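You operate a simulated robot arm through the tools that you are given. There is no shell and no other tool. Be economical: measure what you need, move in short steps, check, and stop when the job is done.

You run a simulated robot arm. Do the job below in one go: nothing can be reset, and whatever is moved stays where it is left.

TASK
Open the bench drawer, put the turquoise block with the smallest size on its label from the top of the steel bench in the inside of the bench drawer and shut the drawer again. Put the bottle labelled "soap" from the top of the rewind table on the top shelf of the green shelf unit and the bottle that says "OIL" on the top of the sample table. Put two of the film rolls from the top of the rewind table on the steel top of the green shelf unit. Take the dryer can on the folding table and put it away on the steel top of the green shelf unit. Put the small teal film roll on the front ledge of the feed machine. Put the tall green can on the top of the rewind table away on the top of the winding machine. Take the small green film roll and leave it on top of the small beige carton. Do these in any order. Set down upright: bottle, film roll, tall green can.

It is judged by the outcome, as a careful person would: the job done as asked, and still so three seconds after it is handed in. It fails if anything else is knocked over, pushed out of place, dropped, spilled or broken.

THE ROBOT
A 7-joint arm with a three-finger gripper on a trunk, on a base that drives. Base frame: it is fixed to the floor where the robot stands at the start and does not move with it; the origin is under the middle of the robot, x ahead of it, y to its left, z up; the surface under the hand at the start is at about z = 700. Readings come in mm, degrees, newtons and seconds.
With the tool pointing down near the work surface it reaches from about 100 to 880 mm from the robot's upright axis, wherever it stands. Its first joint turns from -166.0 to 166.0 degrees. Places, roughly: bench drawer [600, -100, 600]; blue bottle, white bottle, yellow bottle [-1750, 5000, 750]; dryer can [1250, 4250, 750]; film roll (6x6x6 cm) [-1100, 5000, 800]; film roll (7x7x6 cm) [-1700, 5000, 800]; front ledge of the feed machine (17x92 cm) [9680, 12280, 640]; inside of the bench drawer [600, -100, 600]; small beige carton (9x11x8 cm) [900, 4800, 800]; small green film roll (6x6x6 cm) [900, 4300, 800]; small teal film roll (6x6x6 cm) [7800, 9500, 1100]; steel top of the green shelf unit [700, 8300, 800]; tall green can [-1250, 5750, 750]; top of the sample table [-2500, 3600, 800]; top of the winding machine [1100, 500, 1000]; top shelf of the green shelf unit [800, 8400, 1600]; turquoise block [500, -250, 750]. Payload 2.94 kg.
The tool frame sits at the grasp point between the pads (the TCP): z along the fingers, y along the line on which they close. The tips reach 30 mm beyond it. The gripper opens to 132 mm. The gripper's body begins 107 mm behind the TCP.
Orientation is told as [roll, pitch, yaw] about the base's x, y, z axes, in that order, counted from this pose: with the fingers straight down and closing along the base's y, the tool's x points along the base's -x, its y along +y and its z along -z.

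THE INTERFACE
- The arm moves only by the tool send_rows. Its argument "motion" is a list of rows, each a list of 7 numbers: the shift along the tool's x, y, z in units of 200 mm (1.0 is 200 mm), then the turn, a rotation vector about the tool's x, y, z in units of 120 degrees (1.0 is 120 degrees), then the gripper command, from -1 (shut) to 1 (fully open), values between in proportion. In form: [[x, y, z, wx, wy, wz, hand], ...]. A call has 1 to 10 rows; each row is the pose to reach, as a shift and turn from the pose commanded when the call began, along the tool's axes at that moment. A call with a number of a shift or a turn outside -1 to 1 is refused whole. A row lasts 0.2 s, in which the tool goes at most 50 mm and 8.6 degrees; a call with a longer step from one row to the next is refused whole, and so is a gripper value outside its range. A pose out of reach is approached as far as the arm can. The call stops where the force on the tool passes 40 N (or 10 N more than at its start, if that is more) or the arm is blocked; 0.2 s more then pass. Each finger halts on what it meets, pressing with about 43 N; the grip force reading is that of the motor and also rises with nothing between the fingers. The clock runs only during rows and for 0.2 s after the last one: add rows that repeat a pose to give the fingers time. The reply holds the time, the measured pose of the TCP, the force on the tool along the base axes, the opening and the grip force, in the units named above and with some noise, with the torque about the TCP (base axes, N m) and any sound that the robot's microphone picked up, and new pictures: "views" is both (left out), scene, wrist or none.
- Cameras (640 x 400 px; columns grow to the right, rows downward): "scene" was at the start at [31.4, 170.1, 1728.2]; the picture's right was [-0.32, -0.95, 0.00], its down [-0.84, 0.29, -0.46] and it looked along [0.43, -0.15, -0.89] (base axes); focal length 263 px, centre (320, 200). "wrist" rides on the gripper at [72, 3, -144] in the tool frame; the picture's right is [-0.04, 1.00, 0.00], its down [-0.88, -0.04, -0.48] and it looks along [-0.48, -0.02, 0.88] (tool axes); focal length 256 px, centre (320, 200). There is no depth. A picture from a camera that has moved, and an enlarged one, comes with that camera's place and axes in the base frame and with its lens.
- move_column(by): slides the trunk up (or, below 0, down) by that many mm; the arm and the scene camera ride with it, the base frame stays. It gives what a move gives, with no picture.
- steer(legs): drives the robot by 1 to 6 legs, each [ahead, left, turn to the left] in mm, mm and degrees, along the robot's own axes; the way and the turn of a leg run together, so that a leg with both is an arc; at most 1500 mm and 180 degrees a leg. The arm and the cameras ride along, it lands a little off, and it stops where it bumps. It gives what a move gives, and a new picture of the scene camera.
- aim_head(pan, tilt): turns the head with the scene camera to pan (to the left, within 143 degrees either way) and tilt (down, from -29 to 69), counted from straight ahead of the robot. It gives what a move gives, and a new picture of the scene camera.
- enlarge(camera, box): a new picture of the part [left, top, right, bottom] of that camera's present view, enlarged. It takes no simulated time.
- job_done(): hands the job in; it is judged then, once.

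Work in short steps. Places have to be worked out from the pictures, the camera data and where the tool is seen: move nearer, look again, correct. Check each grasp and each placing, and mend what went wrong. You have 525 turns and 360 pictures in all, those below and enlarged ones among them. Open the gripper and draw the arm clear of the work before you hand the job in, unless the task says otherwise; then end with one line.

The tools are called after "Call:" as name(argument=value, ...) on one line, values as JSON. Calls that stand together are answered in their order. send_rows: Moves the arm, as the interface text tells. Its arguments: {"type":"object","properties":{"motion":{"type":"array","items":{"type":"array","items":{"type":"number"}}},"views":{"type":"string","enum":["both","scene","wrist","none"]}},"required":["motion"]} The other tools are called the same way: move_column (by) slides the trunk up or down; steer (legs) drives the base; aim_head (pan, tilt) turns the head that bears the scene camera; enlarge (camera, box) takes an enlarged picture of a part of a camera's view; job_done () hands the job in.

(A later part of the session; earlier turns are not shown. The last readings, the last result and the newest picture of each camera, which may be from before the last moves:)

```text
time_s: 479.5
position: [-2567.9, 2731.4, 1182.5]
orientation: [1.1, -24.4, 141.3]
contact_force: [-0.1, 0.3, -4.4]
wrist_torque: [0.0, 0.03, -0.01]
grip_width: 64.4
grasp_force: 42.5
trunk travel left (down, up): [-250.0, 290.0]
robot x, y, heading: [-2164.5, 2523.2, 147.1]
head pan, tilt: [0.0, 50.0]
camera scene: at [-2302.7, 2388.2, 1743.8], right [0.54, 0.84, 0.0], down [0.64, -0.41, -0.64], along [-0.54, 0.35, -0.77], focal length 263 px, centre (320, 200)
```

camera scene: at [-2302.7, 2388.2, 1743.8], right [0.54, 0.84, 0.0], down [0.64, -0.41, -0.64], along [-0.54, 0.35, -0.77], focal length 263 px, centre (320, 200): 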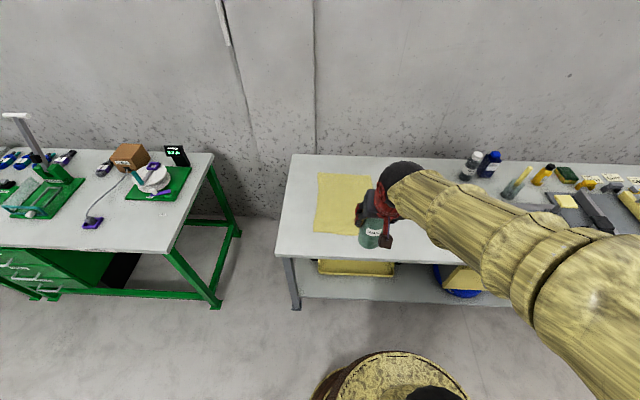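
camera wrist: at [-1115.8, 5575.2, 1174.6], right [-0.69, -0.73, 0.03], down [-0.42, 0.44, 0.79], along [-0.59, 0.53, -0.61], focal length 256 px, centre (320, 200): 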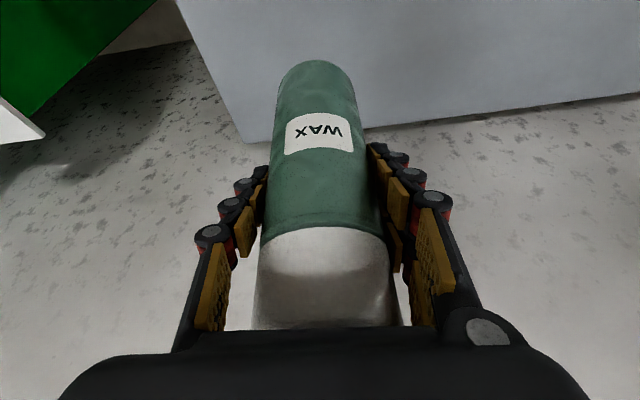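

Turning to face the machines and driving across.

Call:
steer(legs=[[0, 0, -90], [0, 0, -93], [1300, 0, 0], [1200, 0, 0]])

```text
time_s: 499.5
position: [120.2, 669.2, 1180.2]
orientation: [1.1, -24.4, -46.4]
contact_force: [-0.4, -0.6, -4.2]
wrist_torque: [-0.01, 0.03, 0.0]
grip_width: 64.6
grasp_force: 42.6
trunk travel left (down, up): [-250.0, 290.0]
robot x, y, heading: [-260.5, 926.7, -40.5]
head pan, tilt: [0.0, 50.0]
camera scene: at [-95.9, 1043.1, 1743.8], right [-0.65, -0.76, 0.0], down [-0.58, 0.5, -0.64], along [0.49, -0.42, -0.77], focal length 263 px, centre (320, 200)
```

scene: 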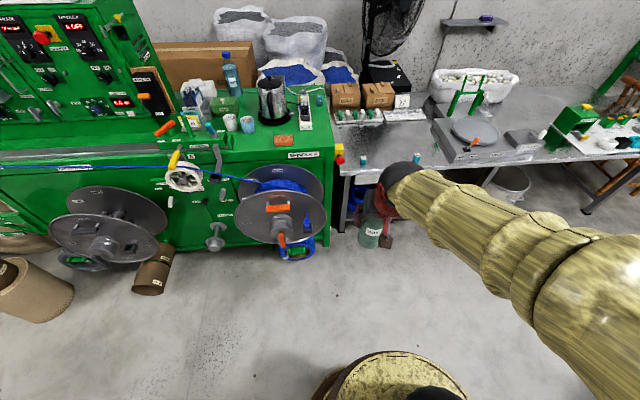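

Call:
enlarge(camera="scene", box=[150, 40, 360, 180])

```text
2.86 times, centred on (255, 110) of scene
camera zoom: at [-95.9, 1043.1, 1743.8], right [-0.65, -0.76, 0.0], down [-0.58, 0.5, -0.64], along [0.49, -0.42, -0.77], focal length 751 px, centre (506, 457)
```

zoom: 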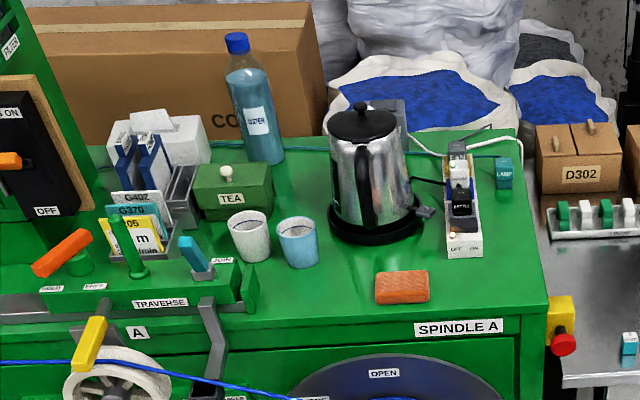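

Free spot on the machine top: right front area near "SPINDLE A", around u≈740, n≈-300. Moving nearer for a better look.

Call:
steer(legs=[[0, 0, 4.5], [380, 130, 0]])

```text
time_s: 502.4
position: [522.7, 580.3, 1179.9]
orientation: [1.0, -24.3, -41.8]
contact_force: [0.4, -0.3, -4.5]
wrist_torque: [-0.01, 0.07, 0.0]
grip_width: 64.5
grasp_force: 42.7
trunk travel left (down, up): [-250.0, 290.0]
robot x, y, heading: [129.3, 810.3, -35.9]
head pan, tilt: [0.0, 50.0]
camera scene: at [279.5, 938.7, 1743.8], right [-0.59, -0.81, 0.0], down [-0.62, 0.45, -0.64], along [0.52, -0.38, -0.77], focal length 263 px, centre (320, 200)
```

scene: 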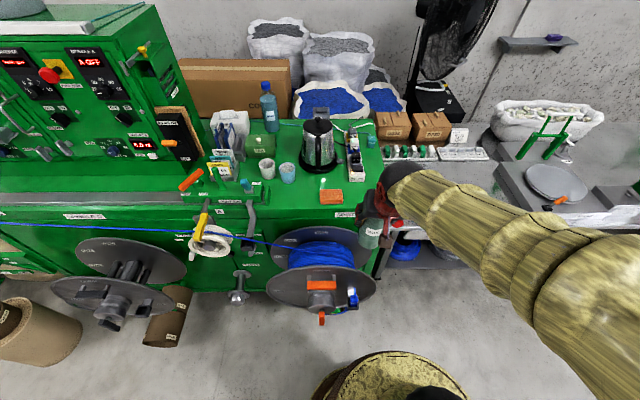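

The machine top is at about z≈925. Target spot is u≈725, n≈-398, i.e. (747,354). Moving 60 mm closer and extending over it.

Call:
steer(legs=[[60, 0, 0]])

Call:
send_rows(motion=[[-0.2, 0, 0.09, 0, 0, 0, -1], [-0.4, -0.02, 0.18, 0, 0, 0, -1], [-0.6, -0.04, 0.27, 0, 0, 0, -1], [-0.72, -0.06, 0.33, 0, 0, 0, -1]])

```text
time_s: 503.4
position: [572.8, 545.6, 1179.9]
orientation: [1.0, -24.2, -41.9]
contact_force: [0.7, -0.6, -5.5]
wrist_torque: [0.04, 0.02, -0.01]
grip_width: 64.6
grasp_force: 42.8
trunk travel left (down, up): [-250.0, 290.0]
robot x, y, heading: [177.8, 777.3, -35.9]
head pan, tilt: [0.0, 50.0]
camera scene: at [328.6, 902.7, 1743.8], right [-0.59, -0.81, 0.0], down [-0.62, 0.45, -0.64], along [0.52, -0.38, -0.77], focal length 263 px, centre (320, 200)
```

scene: 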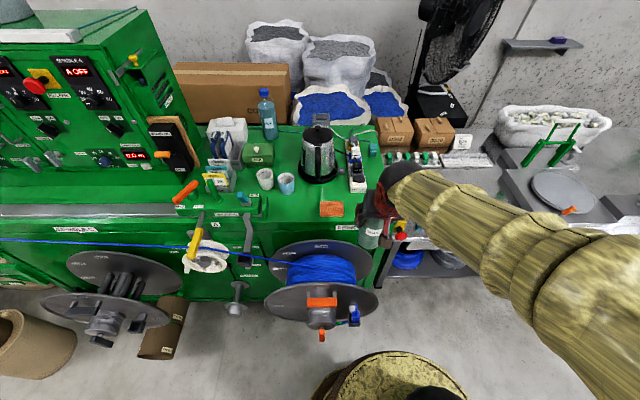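

```text
time_s: 504.4
position: [685.9, 431.1, 1173.6]
orientation: [1.1, -24.1, -41.8]
contact_force: [0.4, -0.2, -4.8]
wrist_torque: [0.01, -0.01, -0.01]
grip_width: 64.7
grasp_force: 43.3
trunk travel left (down, up): [-250.0, 290.0]
robot x, y, heading: [174.0, 778.7, -35.9]
head pan, tilt: [0.0, 50.0]
camera scene: at [328.4, 902.8, 1743.8], right [-0.59, -0.81, 0.0], down [-0.62, 0.45, -0.64], along [0.52, -0.38, -0.77], focal length 263 px, centre (320, 200)
camera wrist: at [592.5, 516.7, 1275.5], right [0.69, 0.72, 0.03], down [0.42, -0.44, 0.79], along [0.59, -0.53, -0.61], focal length 256 px, centre (320, 200)
```

scene: 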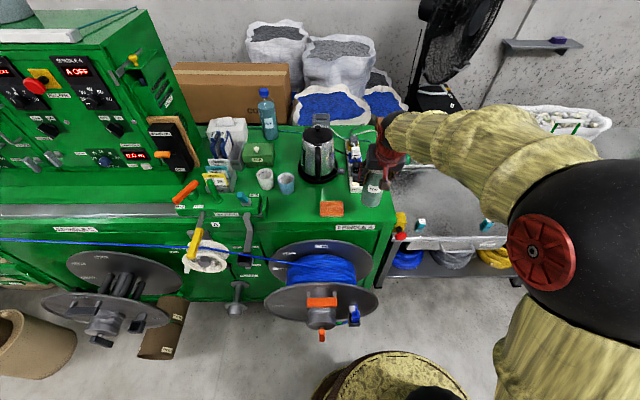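
wrist: 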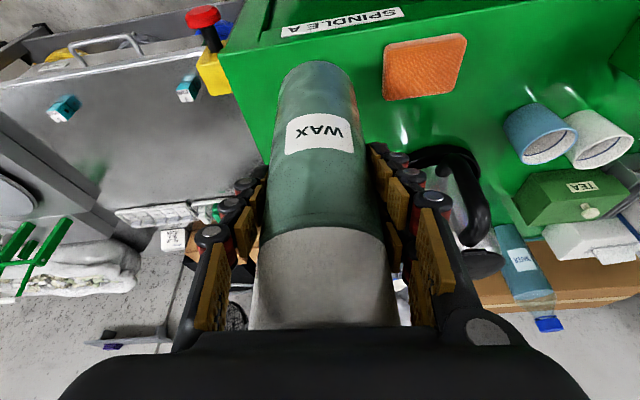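

The landing spot projects about 100 mm from the machine's right edge and clear of the sponge. Moving forward and down.

Call:
send_rows(motion=[[-0.2, -0.03, 0.09, 0, 0, 0, -1], [-0.4, -0.06, 0.19, 0, 0, 0, -1], [-0.36, -0.083, 0.37, 0, 0, 0, -1], [-0.28, -0.083, 0.55, 0, 0, 0, -1], [-0.21, -0.083, 0.713, 0, 0, 0, -1]], views="wrist")

```text
time_s: 505.6
position: [748.8, 356.2, 1065.3]
orientation: [1.0, -24.2, -41.9]
contact_force: [0.7, 0.2, -3.9]
wrist_torque: [0.03, 0.03, -0.02]
grip_width: 64.4
grasp_force: 43.1
trunk travel left (down, up): [-250.0, 290.0]
robot x, y, heading: [177.4, 773.9, -36.0]
head pan, tilt: [0.0, 50.0]
camera wrist: at [656.3, 441.0, 1166.3], right [0.69, 0.72, 0.03], down [0.42, -0.44, 0.79], along [0.59, -0.53, -0.61], focal length 256 px, centre (320, 200)
```

wrist: 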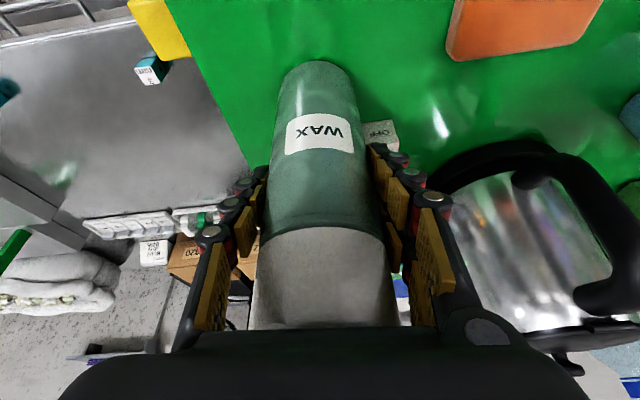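

The power strip end is close on the right, so I'll shift 20 mm away from it and descend gently.

Call:
send_rows(motion=[[0.03, -0.06, 0.02, 0, 0, 0, -1], [0.05, -0.1, 0.06, 0, 0, 0, -1], [0.08, -0.1, 0.1, 0, 0, 0, -1], [0.092, -0.1, 0.127, 0, 0, 0, -1], [0.1, -0.1, 0.145, 0, 0, 0, -1], [0.108, -0.1, 0.163, 0, 0, 0, -1], [0.116, -0.1, 0.18, 0, 0, 0, -1]], views="wrist")

```text
time_s: 506.8
position: [728.9, 343.8, 1038.3]
orientation: [1.0, -24.9, -41.7]
contact_force: [-0.9, 0.8, 8.2]
wrist_torque: [0.3, 0.42, -0.05]
grip_width: 64.9
grasp_force: 43.1
trunk travel left (down, up): [-250.0, 290.0]
robot x, y, heading: [176.4, 777.3, -36.2]
head pan, tilt: [0.0, 50.0]
stopped in row 5: the force on the tool passed its limit at 62 N (the readings are from after the stop); the commanded pose is now the measured one
camera wrist: at [635.6, 428.8, 1137.8], right [0.69, 0.72, 0.03], down [0.41, -0.43, 0.8], along [0.59, -0.54, -0.6], focal length 256 px, centre (320, 200)
```

wrist: 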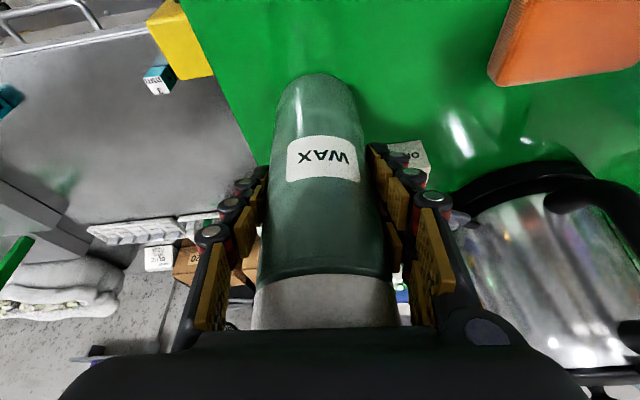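

Touched down on the machine top. Releasing gently and withdrawing upward/back.

Call:
send_rows(motion=[[0, 0, 0, 0, 0, 0, -0.01], [0, 0, 0, 0, 0, 0, 0.15], [0, 0, 0, 0, 0, 0, 0.3], [0, 0, 0, 0, 0, 0, 0.3], [-0.05, 0, -0.1, 0, 0, 0, 0.3], [-0.12, 0, -0.26, 0, 0, 0, 0.3], [-0.2, 0, -0.44, 0, 0, 0, 0.3], [-0.28, 0, -0.62, 0, 0, 0, 0.3], [-0.36, 0, -0.8, 0, 0, 0, 0.3]])

```text
time_s: 508.8
position: [727.1, 341.8, 1211.8]
orientation: [1.0, -24.5, -41.9]
contact_force: [-0.8, -0.2, 0.0]
wrist_torque: [-0.06, 0.0, -0.03]
grip_width: 85.9
grasp_force: 0.0
trunk travel left (down, up): [-250.0, 290.0]
robot x, y, heading: [176.5, 775.5, -36.3]
head pan, tilt: [0.0, 50.0]
camera scene: at [327.0, 903.7, 1743.9], right [-0.59, -0.81, 0.0], down [-0.62, 0.45, -0.64], along [0.52, -0.38, -0.77], focal length 263 px, centre (320, 200)
camera wrist: at [634.0, 427.6, 1312.4], right [0.69, 0.72, 0.03], down [0.42, -0.44, 0.8], along [0.59, -0.54, -0.6], focal length 256 px, centre (320, 200)
```

scene: 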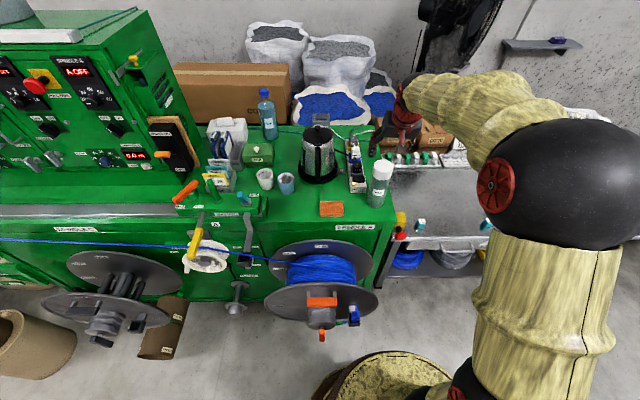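
wrist: 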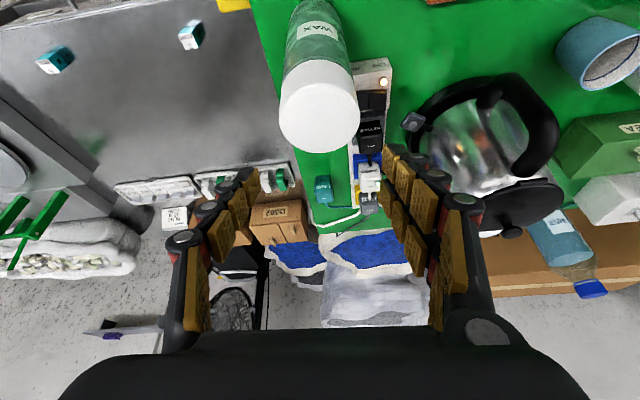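

The WAX can stands on the winding machine. Now retracting, and I'll head for the small teal film roll far down the hall.

Call:
send_rows(motion=[[0.18, 0, -0.08, 0, 0, 0, 0.3], [0.36, 0, -0.16, 0, 0, 0, 0.3], [0.54, 0, -0.24, 0, 0, 0, 0.3], [0.72, 0, -0.32, 0, 0, 0, 0.3], [0.9, 0, -0.4, 0, 0, 0, 0.3]], views="none")

Call:
send_rows(motion=[[0.15, 0, -0.02, 0, 0, 0, 0.3], [0.3, 0, -0.04, 0, 0, 0, 0.3], [0.4, 0, -0.06, 0, 0, 0, 0.3]], views="none")

Call:
aim_head(pan=-10, tilt=55)

```text
time_s: 509.9
position: [574.8, 474.5, 1210.3]
orientation: [1.1, -24.7, -41.8]
contact_force: [0.1, 0.6, -0.7]
wrist_torque: [0.0, 0.04, -0.02]
grip_width: 86.1
grasp_force: 0.0
trunk travel left (down, up): [-250.0, 290.0]
robot x, y, heading: [176.8, 777.5, -36.3]
head pan, tilt: [0.0, 50.0]
```

```text
time_s: 510.8
position: [518.9, 524.7, 1185.5]
orientation: [1.0, -24.6, -41.8]
contact_force: [0.2, 0.0, -0.3]
wrist_torque: [-0.01, -0.02, -0.01]
grip_width: 86.0
grasp_force: 0.0
trunk travel left (down, up): [-250.0, 290.0]
robot x, y, heading: [174.8, 776.8, -36.1]
head pan, tilt: [0.0, 50.0]
```

```text
time_s: 511.5
position: [518.7, 523.2, 1184.9]
orientation: [1.0, -24.7, -41.9]
contact_force: [-0.3, 0.4, -0.4]
wrist_torque: [0.02, 0.0, 0.01]
grip_width: 85.7
grasp_force: 0.0
trunk travel left (down, up): [-250.0, 290.0]
robot x, y, heading: [177.4, 779.5, -36.1]
head pan, tilt: [-10.0, 55.0]
camera scene: at [315.1, 896.9, 1737.4], right [-0.72, -0.69, 0.0], down [-0.57, 0.59, -0.57], along [0.4, -0.41, -0.82], focal length 263 px, centre (320, 200)
```

scene: 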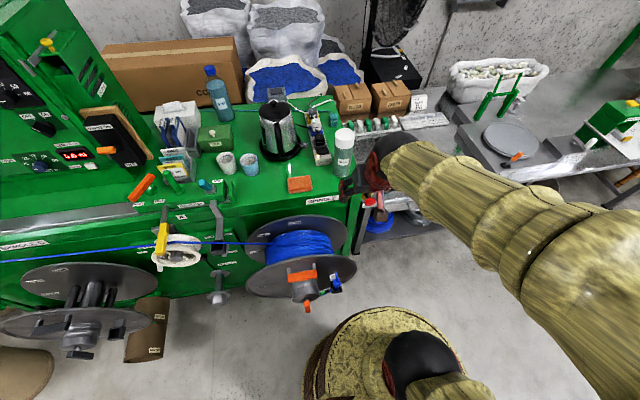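

Call:
steer(legs=[[-200, 0, 0], [0, 0, 90]])

Call:
aim_head(pan=-125, tilt=40)

```text
time_s: 516.7
position: [290.2, 1219.3, 1186.3]
orientation: [0.9, -24.7, 44.6]
contact_force: [-0.6, -0.8, -0.3]
wrist_torque: [0.05, -0.01, -0.02]
grip_width: 85.7
grasp_force: 0.1
trunk travel left (down, up): [-250.0, 290.0]
robot x, y, heading: [18.4, 891.1, 50.4]
head pan, tilt: [-10.0, 55.0]
camera scene: at [-91.8, 1038.8, 1737.4], right [0.65, -0.76, 0.0], down [-0.62, -0.53, -0.57], along [0.44, 0.37, -0.82], focal length 263 px, centre (320, 200)
```

scene: 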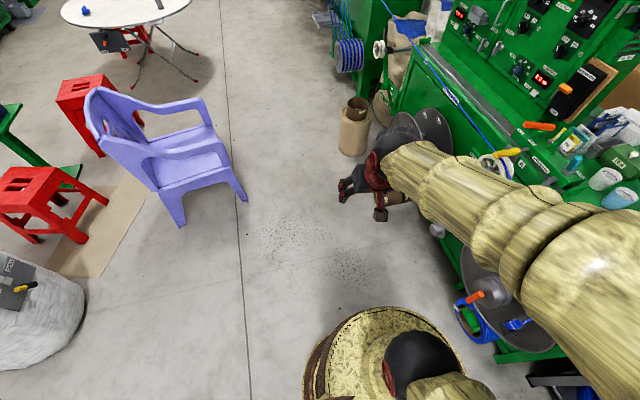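

```text
time_s: 518.7
position: [291.4, 1219.7, 1185.1]
orientation: [1.1, -24.7, 44.5]
contact_force: [-0.5, -0.8, -0.8]
wrist_torque: [0.02, -0.03, 0.03]
grip_width: 85.8
grasp_force: 0.1
trunk travel left (down, up): [-250.0, 290.0]
robot x, y, heading: [20.7, 892.6, 50.2]
head pan, tilt: [-125.0, 40.0]
camera scene: at [-124.2, 910.1, 1758.1], right [-0.96, -0.27, 0.0], down [-0.17, 0.62, -0.77], along [0.2, -0.74, -0.64], focal length 263 px, centre (320, 200)
```

scene: 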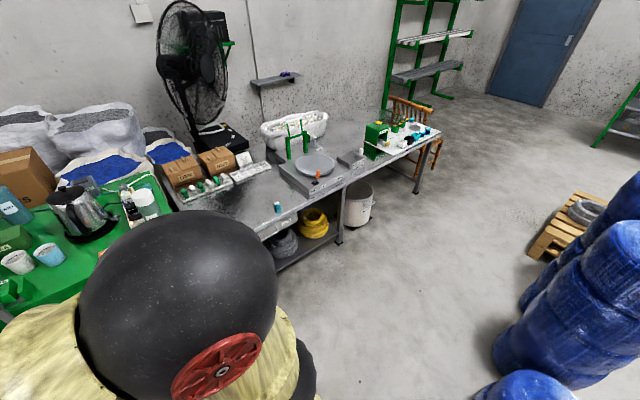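

The elbow hides the drawer. I'll rotate so it lies to the robot's left and check it properly.

Call:
steer(legs=[[0, 0, -175]])

Call:
aim_head(pan=62, tilt=45)

```text
time_s: 526.3
position: [-238.4, 554.3, 1185.8]
orientation: [1.0, -24.7, -132.6]
contact_force: [0.4, 0.3, -0.2]
wrist_torque: [-0.01, 0.0, 0.0]
grip_width: 86.0
grasp_force: 0.0
trunk travel left (down, up): [-250.0, 290.0]
robot x, y, heading: [18.6, 902.3, -126.6]
head pan, tilt: [-125.0, 40.0]
camera scene: at [162.2, 884.7, 1758.1], right [0.95, 0.31, 0.0], down [0.2, -0.61, -0.77], along [-0.24, 0.73, -0.64], focal length 263 px, centre (320, 200)
```

scene: 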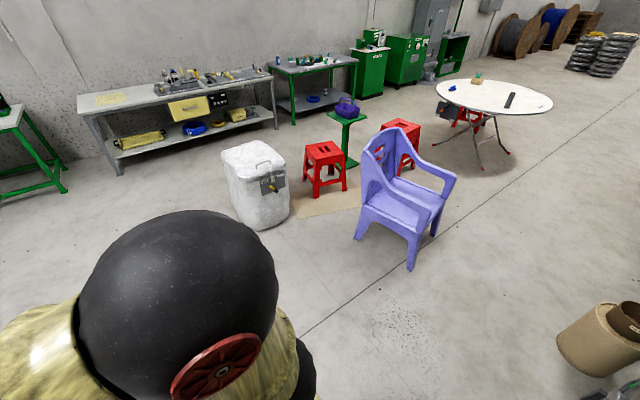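

```text
time_s: 529.1
position: [-239.2, 552.6, 1186.4]
orientation: [1.0, -24.7, -132.5]
contact_force: [-0.2, -0.2, -0.6]
wrist_torque: [0.03, 0.0, -0.03]
grip_width: 85.8
grasp_force: 0.0
trunk travel left (down, up): [-250.0, 290.0]
robot x, y, heading: [18.2, 892.9, -126.5]
head pan, tilt: [62.0, 45.0]
camera scene: at [223.5, 730.4, 1750.8], right [-0.9, -0.43, 0.0], down [-0.3, 0.64, -0.71], along [0.3, -0.64, -0.71], focal length 263 px, centre (320, 200)
```

scene: 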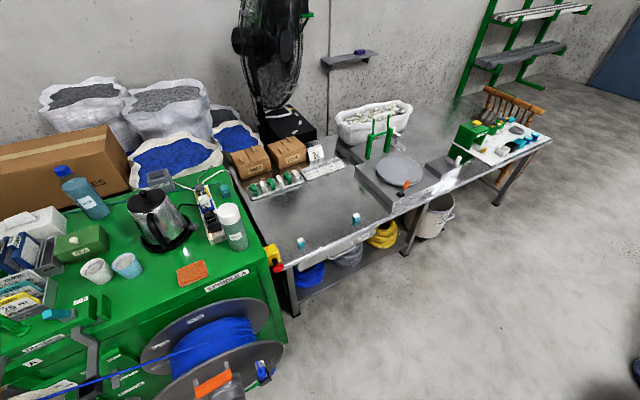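

Call:
enlarge(camera="scene", box=[260, 200, 420, 310])

```text
3.64 times, centred on (340, 255) of scene
camera zoom: at [223.5, 730.4, 1750.8], right [-0.9, -0.43, 0.0], down [-0.3, 0.64, -0.71], along [0.3, -0.64, -0.71], focal length 956 px, centre (247, 0)
```

zoom: 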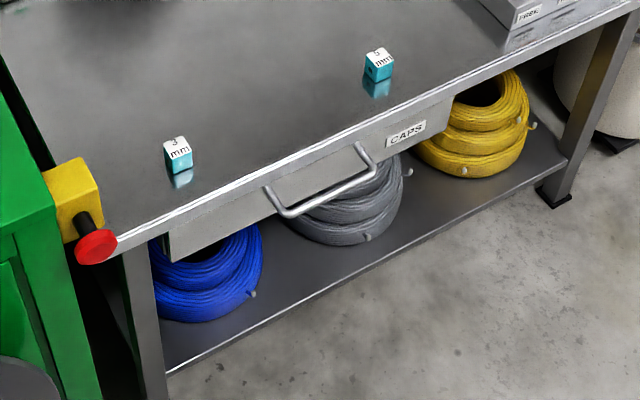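

The drawer is flush and shut. Now turning back to face along the hall and driving toward the teal roll.

Call:
steer(legs=[[0, 0, 90], [0, 0, 90.5], [1400, 0, 0]])

Call:
aim_head(pan=10, tilt=15)

```text
time_s: 543.7
position: [1184.3, 2323.1, 1185.4]
orientation: [0.9, -24.7, 45.2]
contact_force: [-0.4, 0.9, 0.0]
wrist_torque: [0.02, 0.0, 0.02]
grip_width: 85.8
grasp_force: 0.0
trunk travel left (down, up): [-250.0, 290.0]
robot x, y, heading: [915.0, 1993.2, 51.1]
head pan, tilt: [62.0, 45.0]
camera scene: at [716.4, 2165.7, 1750.8], right [0.92, 0.39, 0.0], down [0.28, -0.65, -0.71], along [-0.28, 0.65, -0.71], focal length 263 px, centre (320, 200)
```

scene: 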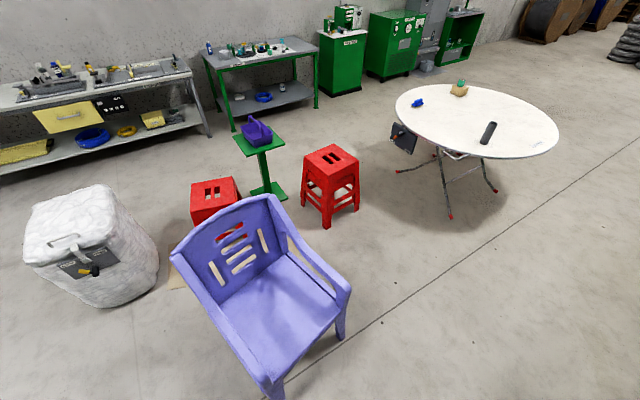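

```text
time_s: 544.9
position: [1183.8, 2324.0, 1186.4]
orientation: [1.0, -24.7, 45.2]
contact_force: [0.0, -1.0, -0.1]
wrist_torque: [-0.01, 0.0, 0.01]
grip_width: 85.6
grasp_force: 0.1
trunk travel left (down, up): [-250.0, 290.0]
robot x, y, heading: [917.5, 1991.6, 51.2]
head pan, tilt: [10.0, 15.0]
camera scene: at [793.3, 2172.4, 1797.6], right [0.87, -0.49, 0.0], down [-0.13, -0.23, -0.97], along [0.47, 0.84, -0.26], focal length 263 px, centre (320, 200)
```

scene: 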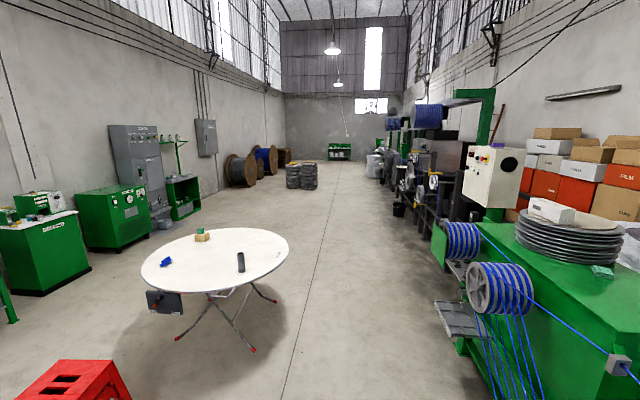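

The lane ahead is clear. Driving on.

Call:
steer(legs=[[0, 150, 2.9], [1450, 0, 0], [1450, 0, 0], [1450, 0, 0]])

```text
time_s: 566.5
position: [3585.0, 5911.5, 1185.1]
orientation: [1.0, -24.6, 48.3]
contact_force: [-0.4, 0.0, -0.7]
wrist_torque: [-0.01, 0.01, 0.0]
grip_width: 85.9
grasp_force: 0.0
trunk travel left (down, up): [-250.0, 290.0]
robot x, y, heading: [3334.0, 5566.4, 54.2]
head pan, tilt: [10.0, 15.0]
camera scene: at [3203.1, 5738.8, 1797.6], right [0.9, -0.44, 0.0], down [-0.11, -0.23, -0.97], along [0.42, 0.87, -0.26], focal length 263 px, centre (320, 200)
```

scene: 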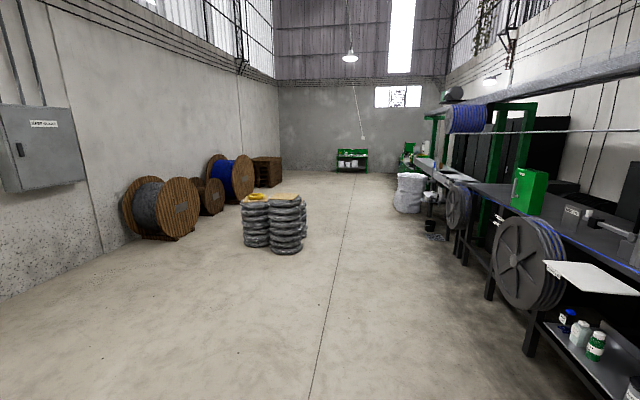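

Call:
steer(legs=[[1450, 0, 0], [1450, 0, 0], [1450, 0, 0]])

Call:
aim_head(pan=-35, tilt=15)

```text
time_s: 587.6
position: [6280.5, 9393.8, 1184.8]
orientation: [1.0, -24.7, 46.4]
contact_force: [-0.3, -0.8, 0.6]
wrist_torque: [-0.02, -0.01, -0.02]
grip_width: 85.6
grasp_force: 0.0
trunk travel left (down, up): [-250.0, 290.0]
robot x, y, heading: [6019.2, 9058.3, 52.3]
head pan, tilt: [10.0, 15.0]
camera scene: at [5894.2, 9234.0, 1797.6], right [0.89, -0.47, 0.0], down [-0.12, -0.23, -0.97], along [0.45, 0.85, -0.26], focal length 263 px, centre (320, 200)
```

scene: 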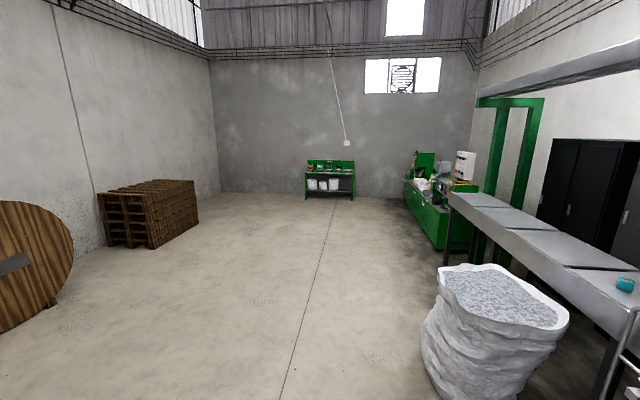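

```text
time_s: 588.7
position: [6281.3, 9393.5, 1184.9]
orientation: [1.0, -24.7, 46.5]
contact_force: [0.6, 0.5, 0.2]
wrist_torque: [0.03, 0.01, 0.03]
grip_width: 85.8
grasp_force: 0.0
trunk travel left (down, up): [-250.0, 290.0]
robot x, y, heading: [6019.6, 9053.7, 52.5]
head pan, tilt: [-35.0, 15.0]
camera scene: at [5939.8, 9179.0, 1797.6], right [0.3, -0.95, 0.0], down [-0.25, -0.08, -0.97], along [0.92, 0.29, -0.26], focal length 263 px, centre (320, 200)
```

scene: 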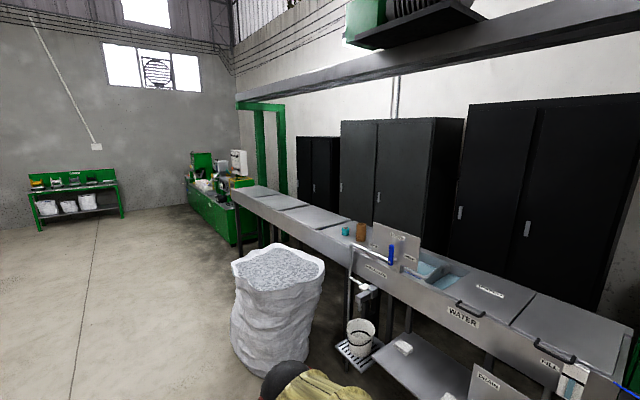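

The teal roll is on the steel trough at about (7603,9525,1110). I'll raise the arm, face the trough and move in between the sack and the bucket stand.

Call:
send_rows(motion=[[-0.07, 0, -0.17, 0, 0, 0, 0.5], [-0.15, 0, -0.34, 0, 0, 0, 0.5], [-0.23, 0, -0.51, 0, 0, 0, 0.5], [-0.3, 0, -0.68, 0, 0, 0, 0.5]], views="none")

Call:
steer(legs=[[0, 0, -88.5], [0, 1080, 0]])

Call:
aim_head(pan=5, tilt=40)

```text
time_s: 589.7
position: [6279.8, 9388.3, 1332.7]
orientation: [1.0, -24.7, 46.4]
contact_force: [0.5, -0.2, -0.1]
wrist_torque: [0.03, 0.05, -0.02]
grip_width: 98.9
grasp_force: 0.0
trunk travel left (down, up): [-250.0, 290.0]
robot x, y, heading: [6020.4, 9061.6, 52.4]
head pan, tilt: [-35.0, 15.0]
```

```text
time_s: 599.0
position: [7012.2, 9616.5, 1331.7]
orientation: [1.1, -24.7, -44.4]
contact_force: [-0.6, -0.2, 0.2]
wrist_torque: [0.02, 0.0, -0.02]
grip_width: 98.8
grasp_force: 0.0
trunk travel left (down, up): [-250.0, 290.0]
robot x, y, heading: [6683.0, 9885.5, -38.5]
head pan, tilt: [-35.0, 15.0]
camera scene: at [6806.9, 9961.1, 1797.6], right [-0.96, -0.28, 0.0], down [-0.07, 0.25, -0.97], along [0.27, -0.93, -0.26], focal length 263 px, centre (320, 200)
```

scene: 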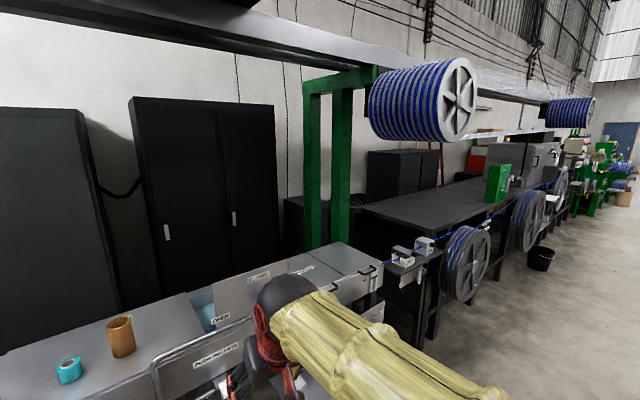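

```text
time_s: 600.1
position: [7010.5, 9615.7, 1331.7]
orientation: [1.1, -24.7, -44.4]
contact_force: [0.8, -0.8, 1.3]
wrist_torque: [0.01, 0.02, -0.05]
grip_width: 98.8
grasp_force: 0.0
trunk travel left (down, up): [-250.0, 290.0]
robot x, y, heading: [6684.6, 9883.7, -38.8]
head pan, tilt: [5.0, 40.0]
camera scene: at [6851.2, 10003.4, 1758.1], right [-0.56, -0.83, 0.0], down [-0.53, 0.36, -0.77], along [0.64, -0.43, -0.64], focal length 263 px, centre (320, 200)
```

scene: 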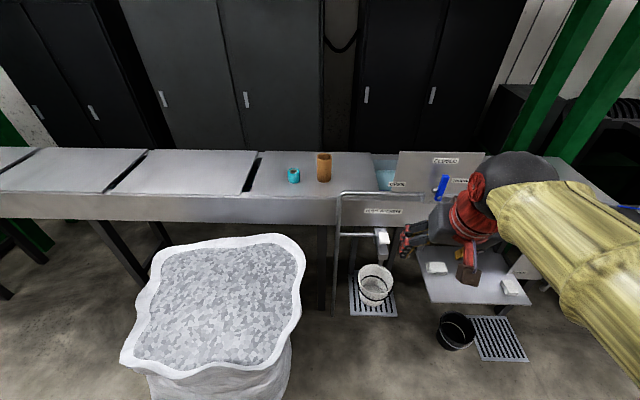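

Roll ≈(7740,9553), trough top z≈1045. Driving ahead to about n≈-30, staying clear of the sack.

Call:
steer(legs=[[390, 50, 0]])

```text
time_s: 602.6
position: [7351.7, 9406.7, 1332.1]
orientation: [1.0, -24.5, -44.4]
contact_force: [0.5, -0.3, 0.7]
wrist_torque: [0.02, -0.01, 0.01]
grip_width: 98.9
grasp_force: 0.1
trunk travel left (down, up): [-250.0, 290.0]
robot x, y, heading: [7028.1, 9675.1, -38.8]
head pan, tilt: [5.0, 40.0]
camera scene: at [7192.7, 9794.4, 1758.0], right [-0.55, -0.83, 0.0], down [-0.54, 0.36, -0.77], along [0.64, -0.42, -0.64], focal length 263 px, centre (320, 200)
```

scene: 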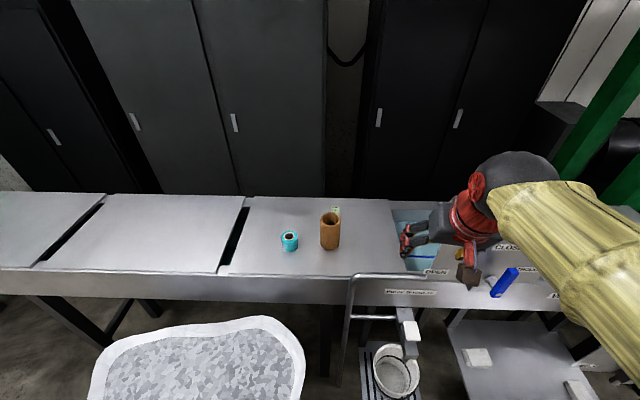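

Swinging the arm left toward the roll while yawing the tool.

Call:
send_rows(motion=[[-0.03, 0.18, 0.06, -0.0208, 0, -0.0455, 0.3], [-0.06, 0.36, 0.12, -0.0416, 0, -0.091, 0.3], [-0.1, 0.54, 0.2, -0.0624, 0, -0.1365, 0.3], [-0.13, 0.71, 0.3, -0.0832, 0, -0.182, 0.3], [-0.16, 0.89, 0.4, -0.104, 0, -0.2275, 0.3]], views="wrist")

```text
time_s: 603.8
position: [7525.0, 9493.1, 1274.8]
orientation: [0.8, -25.0, -14.2]
contact_force: [0.1, 0.0, -0.5]
wrist_torque: [-0.01, 0.0, -0.02]
grip_width: 85.9
grasp_force: 0.2
trunk travel left (down, up): [-250.0, 290.0]
robot x, y, heading: [7024.8, 9673.7, -38.4]
head pan, tilt: [5.0, 40.0]
camera wrist: at [7402.4, 9526.4, 1373.4], right [0.28, 0.96, 0.03], down [0.57, -0.19, 0.8], along [0.78, -0.21, -0.6], focal length 256 px, centre (320, 200)
```

wrist: 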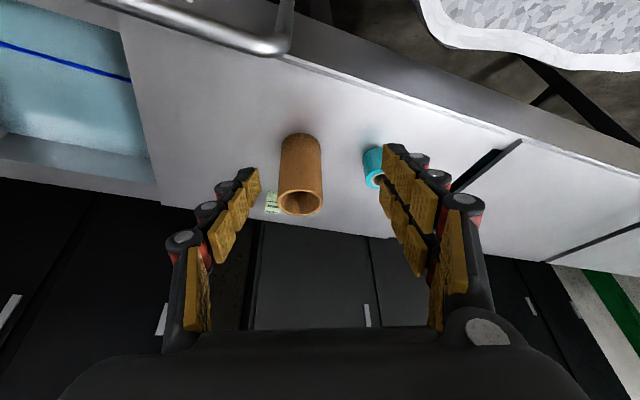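

Call:
send_rows(motion=[[-0.1, 0.12, 0.12, 0, 0, 0, 0.4], [-0.2, 0.24, 0.25, 0, 0, 0, 0.4], [-0.3, 0.36, 0.4, 0, 0, 0, 0.4], [-0.38, 0.46, 0.55, 0, 0, 0, 0.4], [-0.44, 0.48, 0.7, 0, 0, 0, 0.4]], views="wrist")

```text
time_s: 605.0
position: [7683.4, 9552.4, 1189.4]
orientation: [1.0, -25.1, -14.4]
contact_force: [0.4, -0.2, 0.4]
wrist_torque: [-0.03, 0.01, 0.05]
grip_width: 92.2
grasp_force: 0.0
trunk travel left (down, up): [-250.0, 290.0]
robot x, y, heading: [7026.7, 9673.2, -39.0]
head pan, tilt: [5.0, 40.0]
camera wrist: at [7561.2, 9585.6, 1288.6], right [0.28, 0.96, 0.03], down [0.56, -0.19, 0.8], along [0.78, -0.21, -0.6], focal length 256 px, centre (320, 200)
```

wrist: 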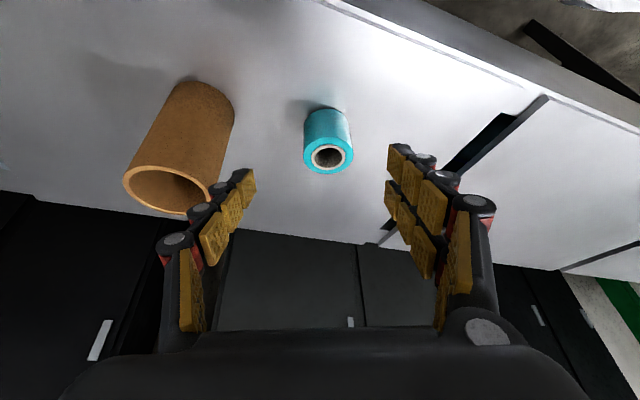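

Moving 60 mm closer to triangulate its height.

Call:
send_rows(motion=[[-0.02, 0.0, 0.15, 0, 0, 0, 0.4], [-0.05, 0.0, 0.3, 0, 0, 0, 0.4]], views="wrist")

```text
time_s: 605.6
position: [7714.3, 9545.6, 1138.3]
orientation: [0.7, -25.0, -14.2]
contact_force: [-0.1, 0.1, 0.2]
wrist_torque: [0.03, 0.02, 0.04]
grip_width: 92.3
grasp_force: 0.1
trunk travel left (down, up): [-250.0, 290.0]
robot x, y, heading: [7019.5, 9674.3, -38.9]
head pan, tilt: [5.0, 40.0]
camera wrist: at [7592.8, 9579.0, 1237.2], right [0.28, 0.96, 0.03], down [0.57, -0.19, 0.8], along [0.78, -0.21, -0.6], focal length 256 px, centre (320, 200)
```

wrist: 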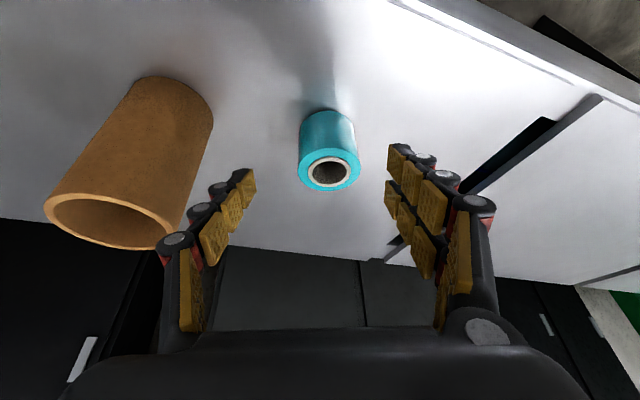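

Roll centre (7769,9542), top z≈1072. Advancing and gripping.

Call:
send_rows(motion=[[-0.02, 0.03, 0.2, 0, 0, 0, 0.4], [-0.04, 0.05, 0.38, 0, 0, 0, 0.4], [-0.055, 0.05, 0.51, 0, 0, 0, 0.4], [-0.055, 0.05, 0.51, 0, 0, 0, -1], [-0.055, 0.05, 0.51, 0, 0, 0, -1], [-0.055, 0.05, 0.51, 0, 0, 0, -1], [-0.055, 0.05, 0.51, 0, 0, 0, -1]], views="wrist")

```text
time_s: 606.8
position: [7771.0, 9546.5, 1060.7]
orientation: [1.0, -26.5, -14.4]
contact_force: [-0.2, 6.0, 25.1]
wrist_torque: [0.46, 0.04, -0.07]
grip_width: 71.0
grasp_force: 12.4
trunk travel left (down, up): [-250.0, 290.0]
robot x, y, heading: [7029.0, 9675.5, -38.6]
head pan, tilt: [5.0, 40.0]
stopped in row 6: the force on the tool passed its limit at 42 N (the readings are from after the stop); the commanded pose is now the measured one
camera wrist: at [7647.2, 9579.6, 1157.6], right [0.28, 0.96, 0.04], down [0.55, -0.19, 0.82], along [0.79, -0.21, -0.58], focal length 256 px, centre (320, 200)
```

wrist: 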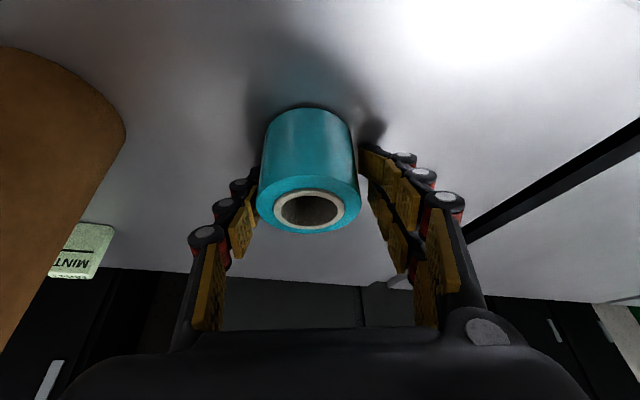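

Fingertips touched the trough lid. Raising 8 mm and closing.

Call:
send_rows(motion=[[-0.018, 0, -0.036, 0, 0, 0, 0.05], [-0.018, 0, -0.036, 0, 0, 0, -1], [-0.018, 0, -0.036, 0, 0, 0, -1], [-0.018, 0, -0.036, 0, 0, 0, -1], [-0.018, 0, -0.036, 0, 0, 0, -1]], views="wrist")

```text
time_s: 608.0
position: [7768.6, 9545.8, 1065.4]
orientation: [1.0, -26.0, -14.3]
contact_force: [-3.9, 8.1, 29.3]
wrist_torque: [1.2, 0.09, 0.1]
grip_width: 53.8
grasp_force: 42.8
trunk travel left (down, up): [-250.0, 290.0]
robot x, y, heading: [7025.5, 9674.8, -38.5]
head pan, tilt: [5.0, 40.0]
camera wrist: at [7645.1, 9579.5, 1162.4], right [0.28, 0.96, 0.03], down [0.55, -0.19, 0.81], along [0.79, -0.21, -0.58], focal length 256 px, centre (320, 200)
```

wrist: 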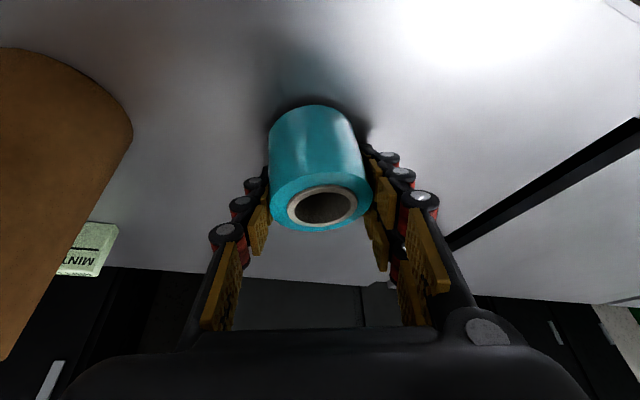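

Gripped (54 mm). Lifting.

Call:
send_rows(motion=[[-0.04, 0, -0.08, 0, 0, 0, -1], [-0.12, 0, -0.24, 0, 0, 0, -1], [-0.2, 0, -0.42, 0, 0, 0, -1], [-0.28, 0, -0.6, 0, 0, 0, -1], [-0.36, 0, -0.78, 0, 0, 0, -1]], views="wrist")

```text
time_s: 609.2
position: [7764.5, 9541.3, 1231.3]
orientation: [1.0, -25.6, -14.3]
contact_force: [-0.9, 0.2, -1.5]
wrist_torque: [0.01, -0.02, 0.0]
grip_width: 53.4
grasp_force: 42.9
trunk travel left (down, up): [-250.0, 290.0]
robot x, y, heading: [7021.4, 9671.3, -38.7]
head pan, tilt: [5.0, 40.0]
camera wrist: at [7640.8, 9574.6, 1329.4], right [0.28, 0.96, 0.03], down [0.56, -0.19, 0.81], along [0.78, -0.21, -0.59], focal length 256 px, centre (320, 200)
```

wrist: 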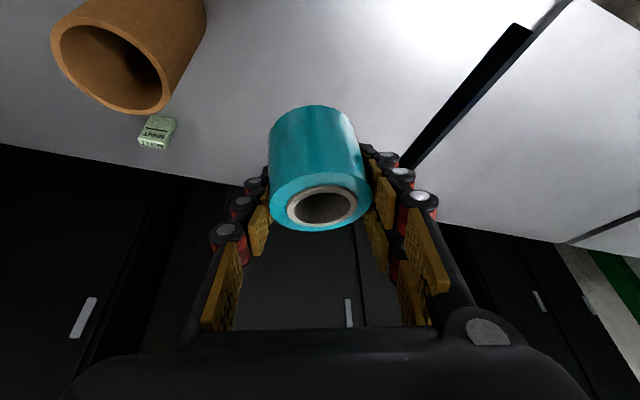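

Retracting over the rail with extra height.

Call:
send_rows(motion=[[0.08, 0, -0.15, 0, 0, 0, -1], [0.2, 0, -0.28, 0, 0, 0, -1], [0.32, 0, -0.4, 0, 0, 0, -1], [0.46, 0, -0.5, 0, 0, 0, -1], [0.6, 0, -0.6, 0, 0, 0, -1]], views="none")

Call:
send_rows(motion=[[0.18, 0, -0.08, 0, 0, 0, -1], [0.36, 0, -0.16, 0, 0, 0, -1], [0.54, 0, -0.25, 0, 0, 0, -1], [0.72, 0, -0.33, 0, 0, 0, -1], [0.88, 0, -0.4, 0, 0, 0, -1]], views="none")

```text
time_s: 610.4
position: [7610.5, 9583.3, 1293.2]
orientation: [1.0, -25.7, -14.3]
contact_force: [0.4, 0.4, -1.6]
wrist_torque: [0.02, 0.02, -0.01]
grip_width: 53.2
grasp_force: 43.7
trunk travel left (down, up): [-250.0, 290.0]
robot x, y, heading: [7026.8, 9676.2, -38.6]
head pan, tilt: [5.0, 40.0]
```

```text
time_s: 611.6
position: [7417.9, 9629.3, 1287.9]
orientation: [1.0, -25.6, -14.4]
contact_force: [-0.8, 0.7, -1.4]
wrist_torque: [0.03, -0.02, -0.01]
grip_width: 53.0
grasp_force: 43.2
trunk travel left (down, up): [-250.0, 290.0]
robot x, y, heading: [7021.3, 9674.4, -38.8]
head pan, tilt: [5.0, 40.0]
```

Backing off and strafing along the hall toward the feed machine.

Call:
steer(legs=[[-560, 0, 2.8], [0, 1450, 0], [0, 1150, 0]])

Call:
aim_head(pan=25, tilt=30)

```text
time_s: 627.1
position: [8517.0, 12106.2, 1288.0]
orientation: [1.1, -25.7, -11.8]
contact_force: [0.1, 0.9, -0.8]
wrist_torque: [-0.05, 0.0, 0.0]
grip_width: 52.3
grasp_force: 43.1
trunk travel left (down, up): [-250.0, 290.0]
robot x, y, heading: [8120.6, 12133.8, -36.0]
head pan, tilt: [5.0, 40.0]
camera scene: at [8282.1, 12261.6, 1758.0], right [-0.52, -0.86, 0.0], down [-0.55, 0.33, -0.77], along [0.66, -0.4, -0.64], focal length 263 px, centre (320, 200)
```

scene: 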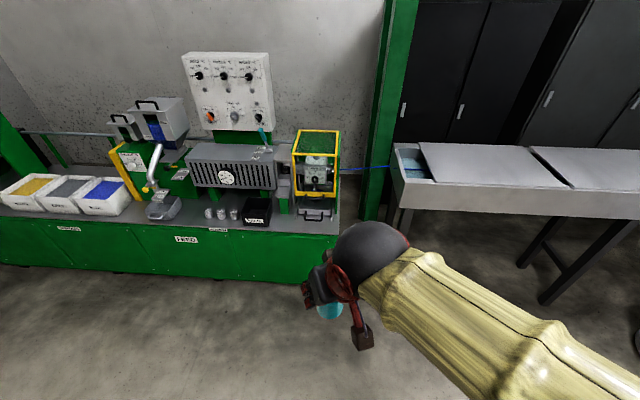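

```text
time_s: 627.9
position: [8516.4, 12106.0, 1286.6]
orientation: [1.1, -25.7, -11.8]
contact_force: [-0.4, 0.3, -1.1]
wrist_torque: [-0.01, -0.02, -0.01]
grip_width: 52.6
grasp_force: 43.0
trunk travel left (down, up): [-250.0, 290.0]
robot x, y, heading: [8123.5, 12131.3, -36.1]
head pan, tilt: [25.0, 30.0]
camera scene: at [8298.0, 12287.9, 1773.4], right [-0.2, -0.98, 0.0], down [-0.49, 0.1, -0.87], along [0.85, -0.17, -0.5], focal length 263 px, centre (320, 200)
```

scene: 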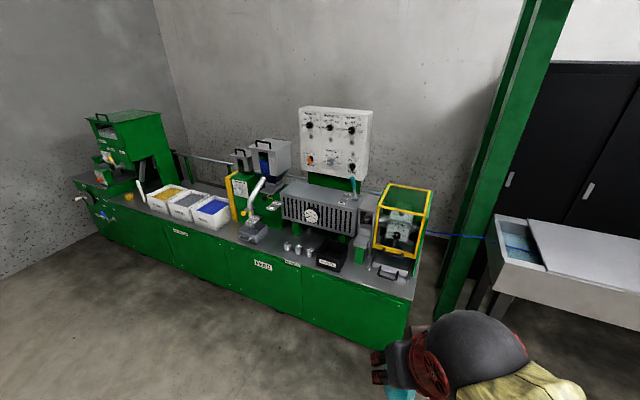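

Call:
enlarge(camera="scene", box=[140, 160, 440, 320])

```text
2.13 times, centred on (290, 240) of scene
camera zoom: at [8298.0, 12287.9, 1773.4], right [-0.2, -0.98, 0.0], down [-0.49, 0.1, -0.87], along [0.85, -0.17, -0.5], focal length 561 px, centre (384, 115)
```

zoom: 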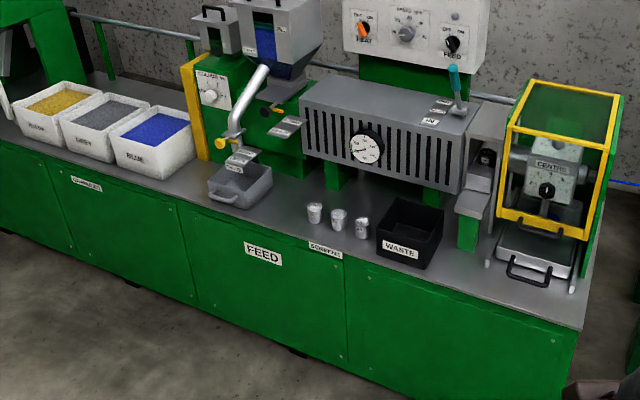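

The gap on the front ledge between the tray and the cups (u≈15665, n≈-625) suits. Moving in front of it and straightening tool yaw.

Call:
steer(legs=[[0, 1080, 0], [450, 0, 0]])

Call:
send_rows(motion=[[0, -0.1, 0, 0.0215, 0, 0.045, -1], [0, -0.2, 0, 0.043, 0, 0.09, -1], [0, -0.3, 0, 0.0645, 0, 0.135, -1], [0, -0.4, 0, 0.086, 0, 0.18, -1]])

```text
time_s: 635.9
position: [9528.0, 12720.7, 1286.5]
orientation: [1.0, -25.7, -12.4]
contact_force: [1.2, 0.0, -1.7]
wrist_torque: [0.04, -0.02, 0.02]
grip_width: 52.1
grasp_force: 43.1
trunk travel left (down, up): [-250.0, 290.0]
robot x, y, heading: [9130.3, 12751.9, -36.7]
head pan, tilt: [25.0, 30.0]
camera scene: at [9310.7, 12904.7, 1773.4], right [-0.2, -0.98, 0.0], down [-0.49, 0.1, -0.87], along [0.85, -0.18, -0.5], focal length 263 px, centre (320, 200)
```

scene: 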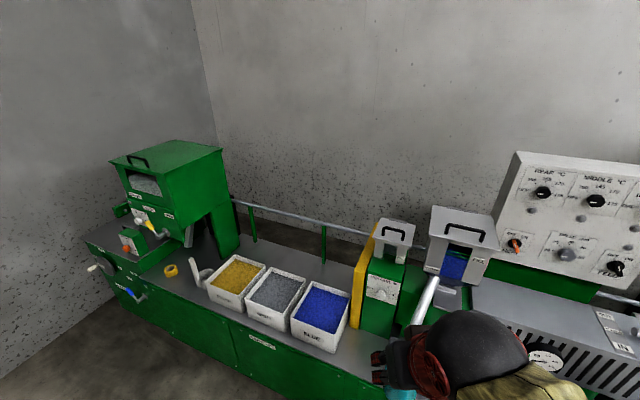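

```text
time_s: 636.9
position: [9511.0, 12642.4, 1284.4]
orientation: [0.9, -25.3, -36.3]
contact_force: [0.3, 0.2, -1.2]
wrist_torque: [-0.02, -0.02, -0.01]
grip_width: 52.2
grasp_force: 43.2
trunk travel left (down, up): [-250.0, 290.0]
robot x, y, heading: [9131.6, 12753.9, -36.7]
head pan, tilt: [25.0, 30.0]
camera scene: at [9310.3, 12904.9, 1773.4], right [-0.2, -0.98, 0.0], down [-0.49, 0.1, -0.87], along [0.85, -0.18, -0.5], focal length 263 px, centre (320, 200)
camera wrist: at [9408.8, 12718.9, 1383.0], right [0.62, 0.79, 0.03], down [0.45, -0.39, 0.81], along [0.65, -0.48, -0.59], focal length 256 px, centre (320, 200)
```

scene: 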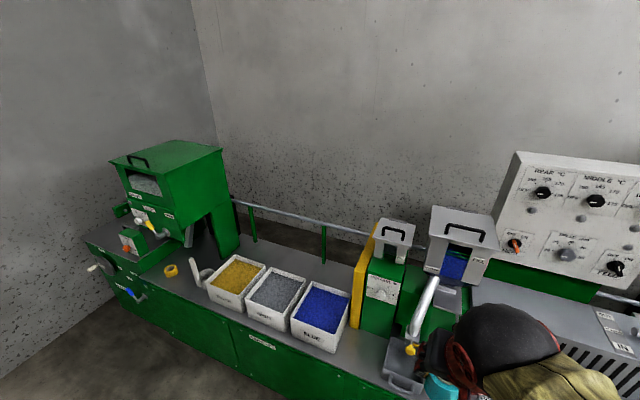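
wrist: 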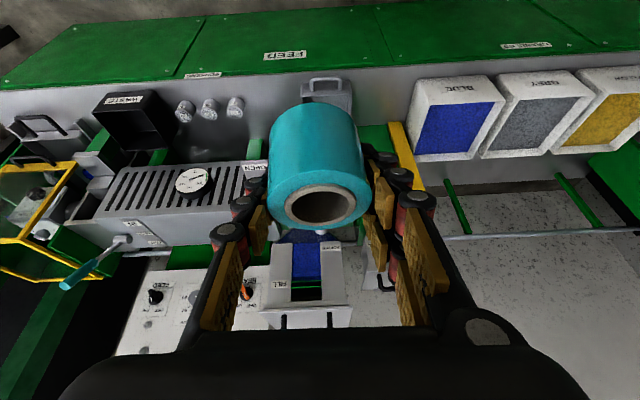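

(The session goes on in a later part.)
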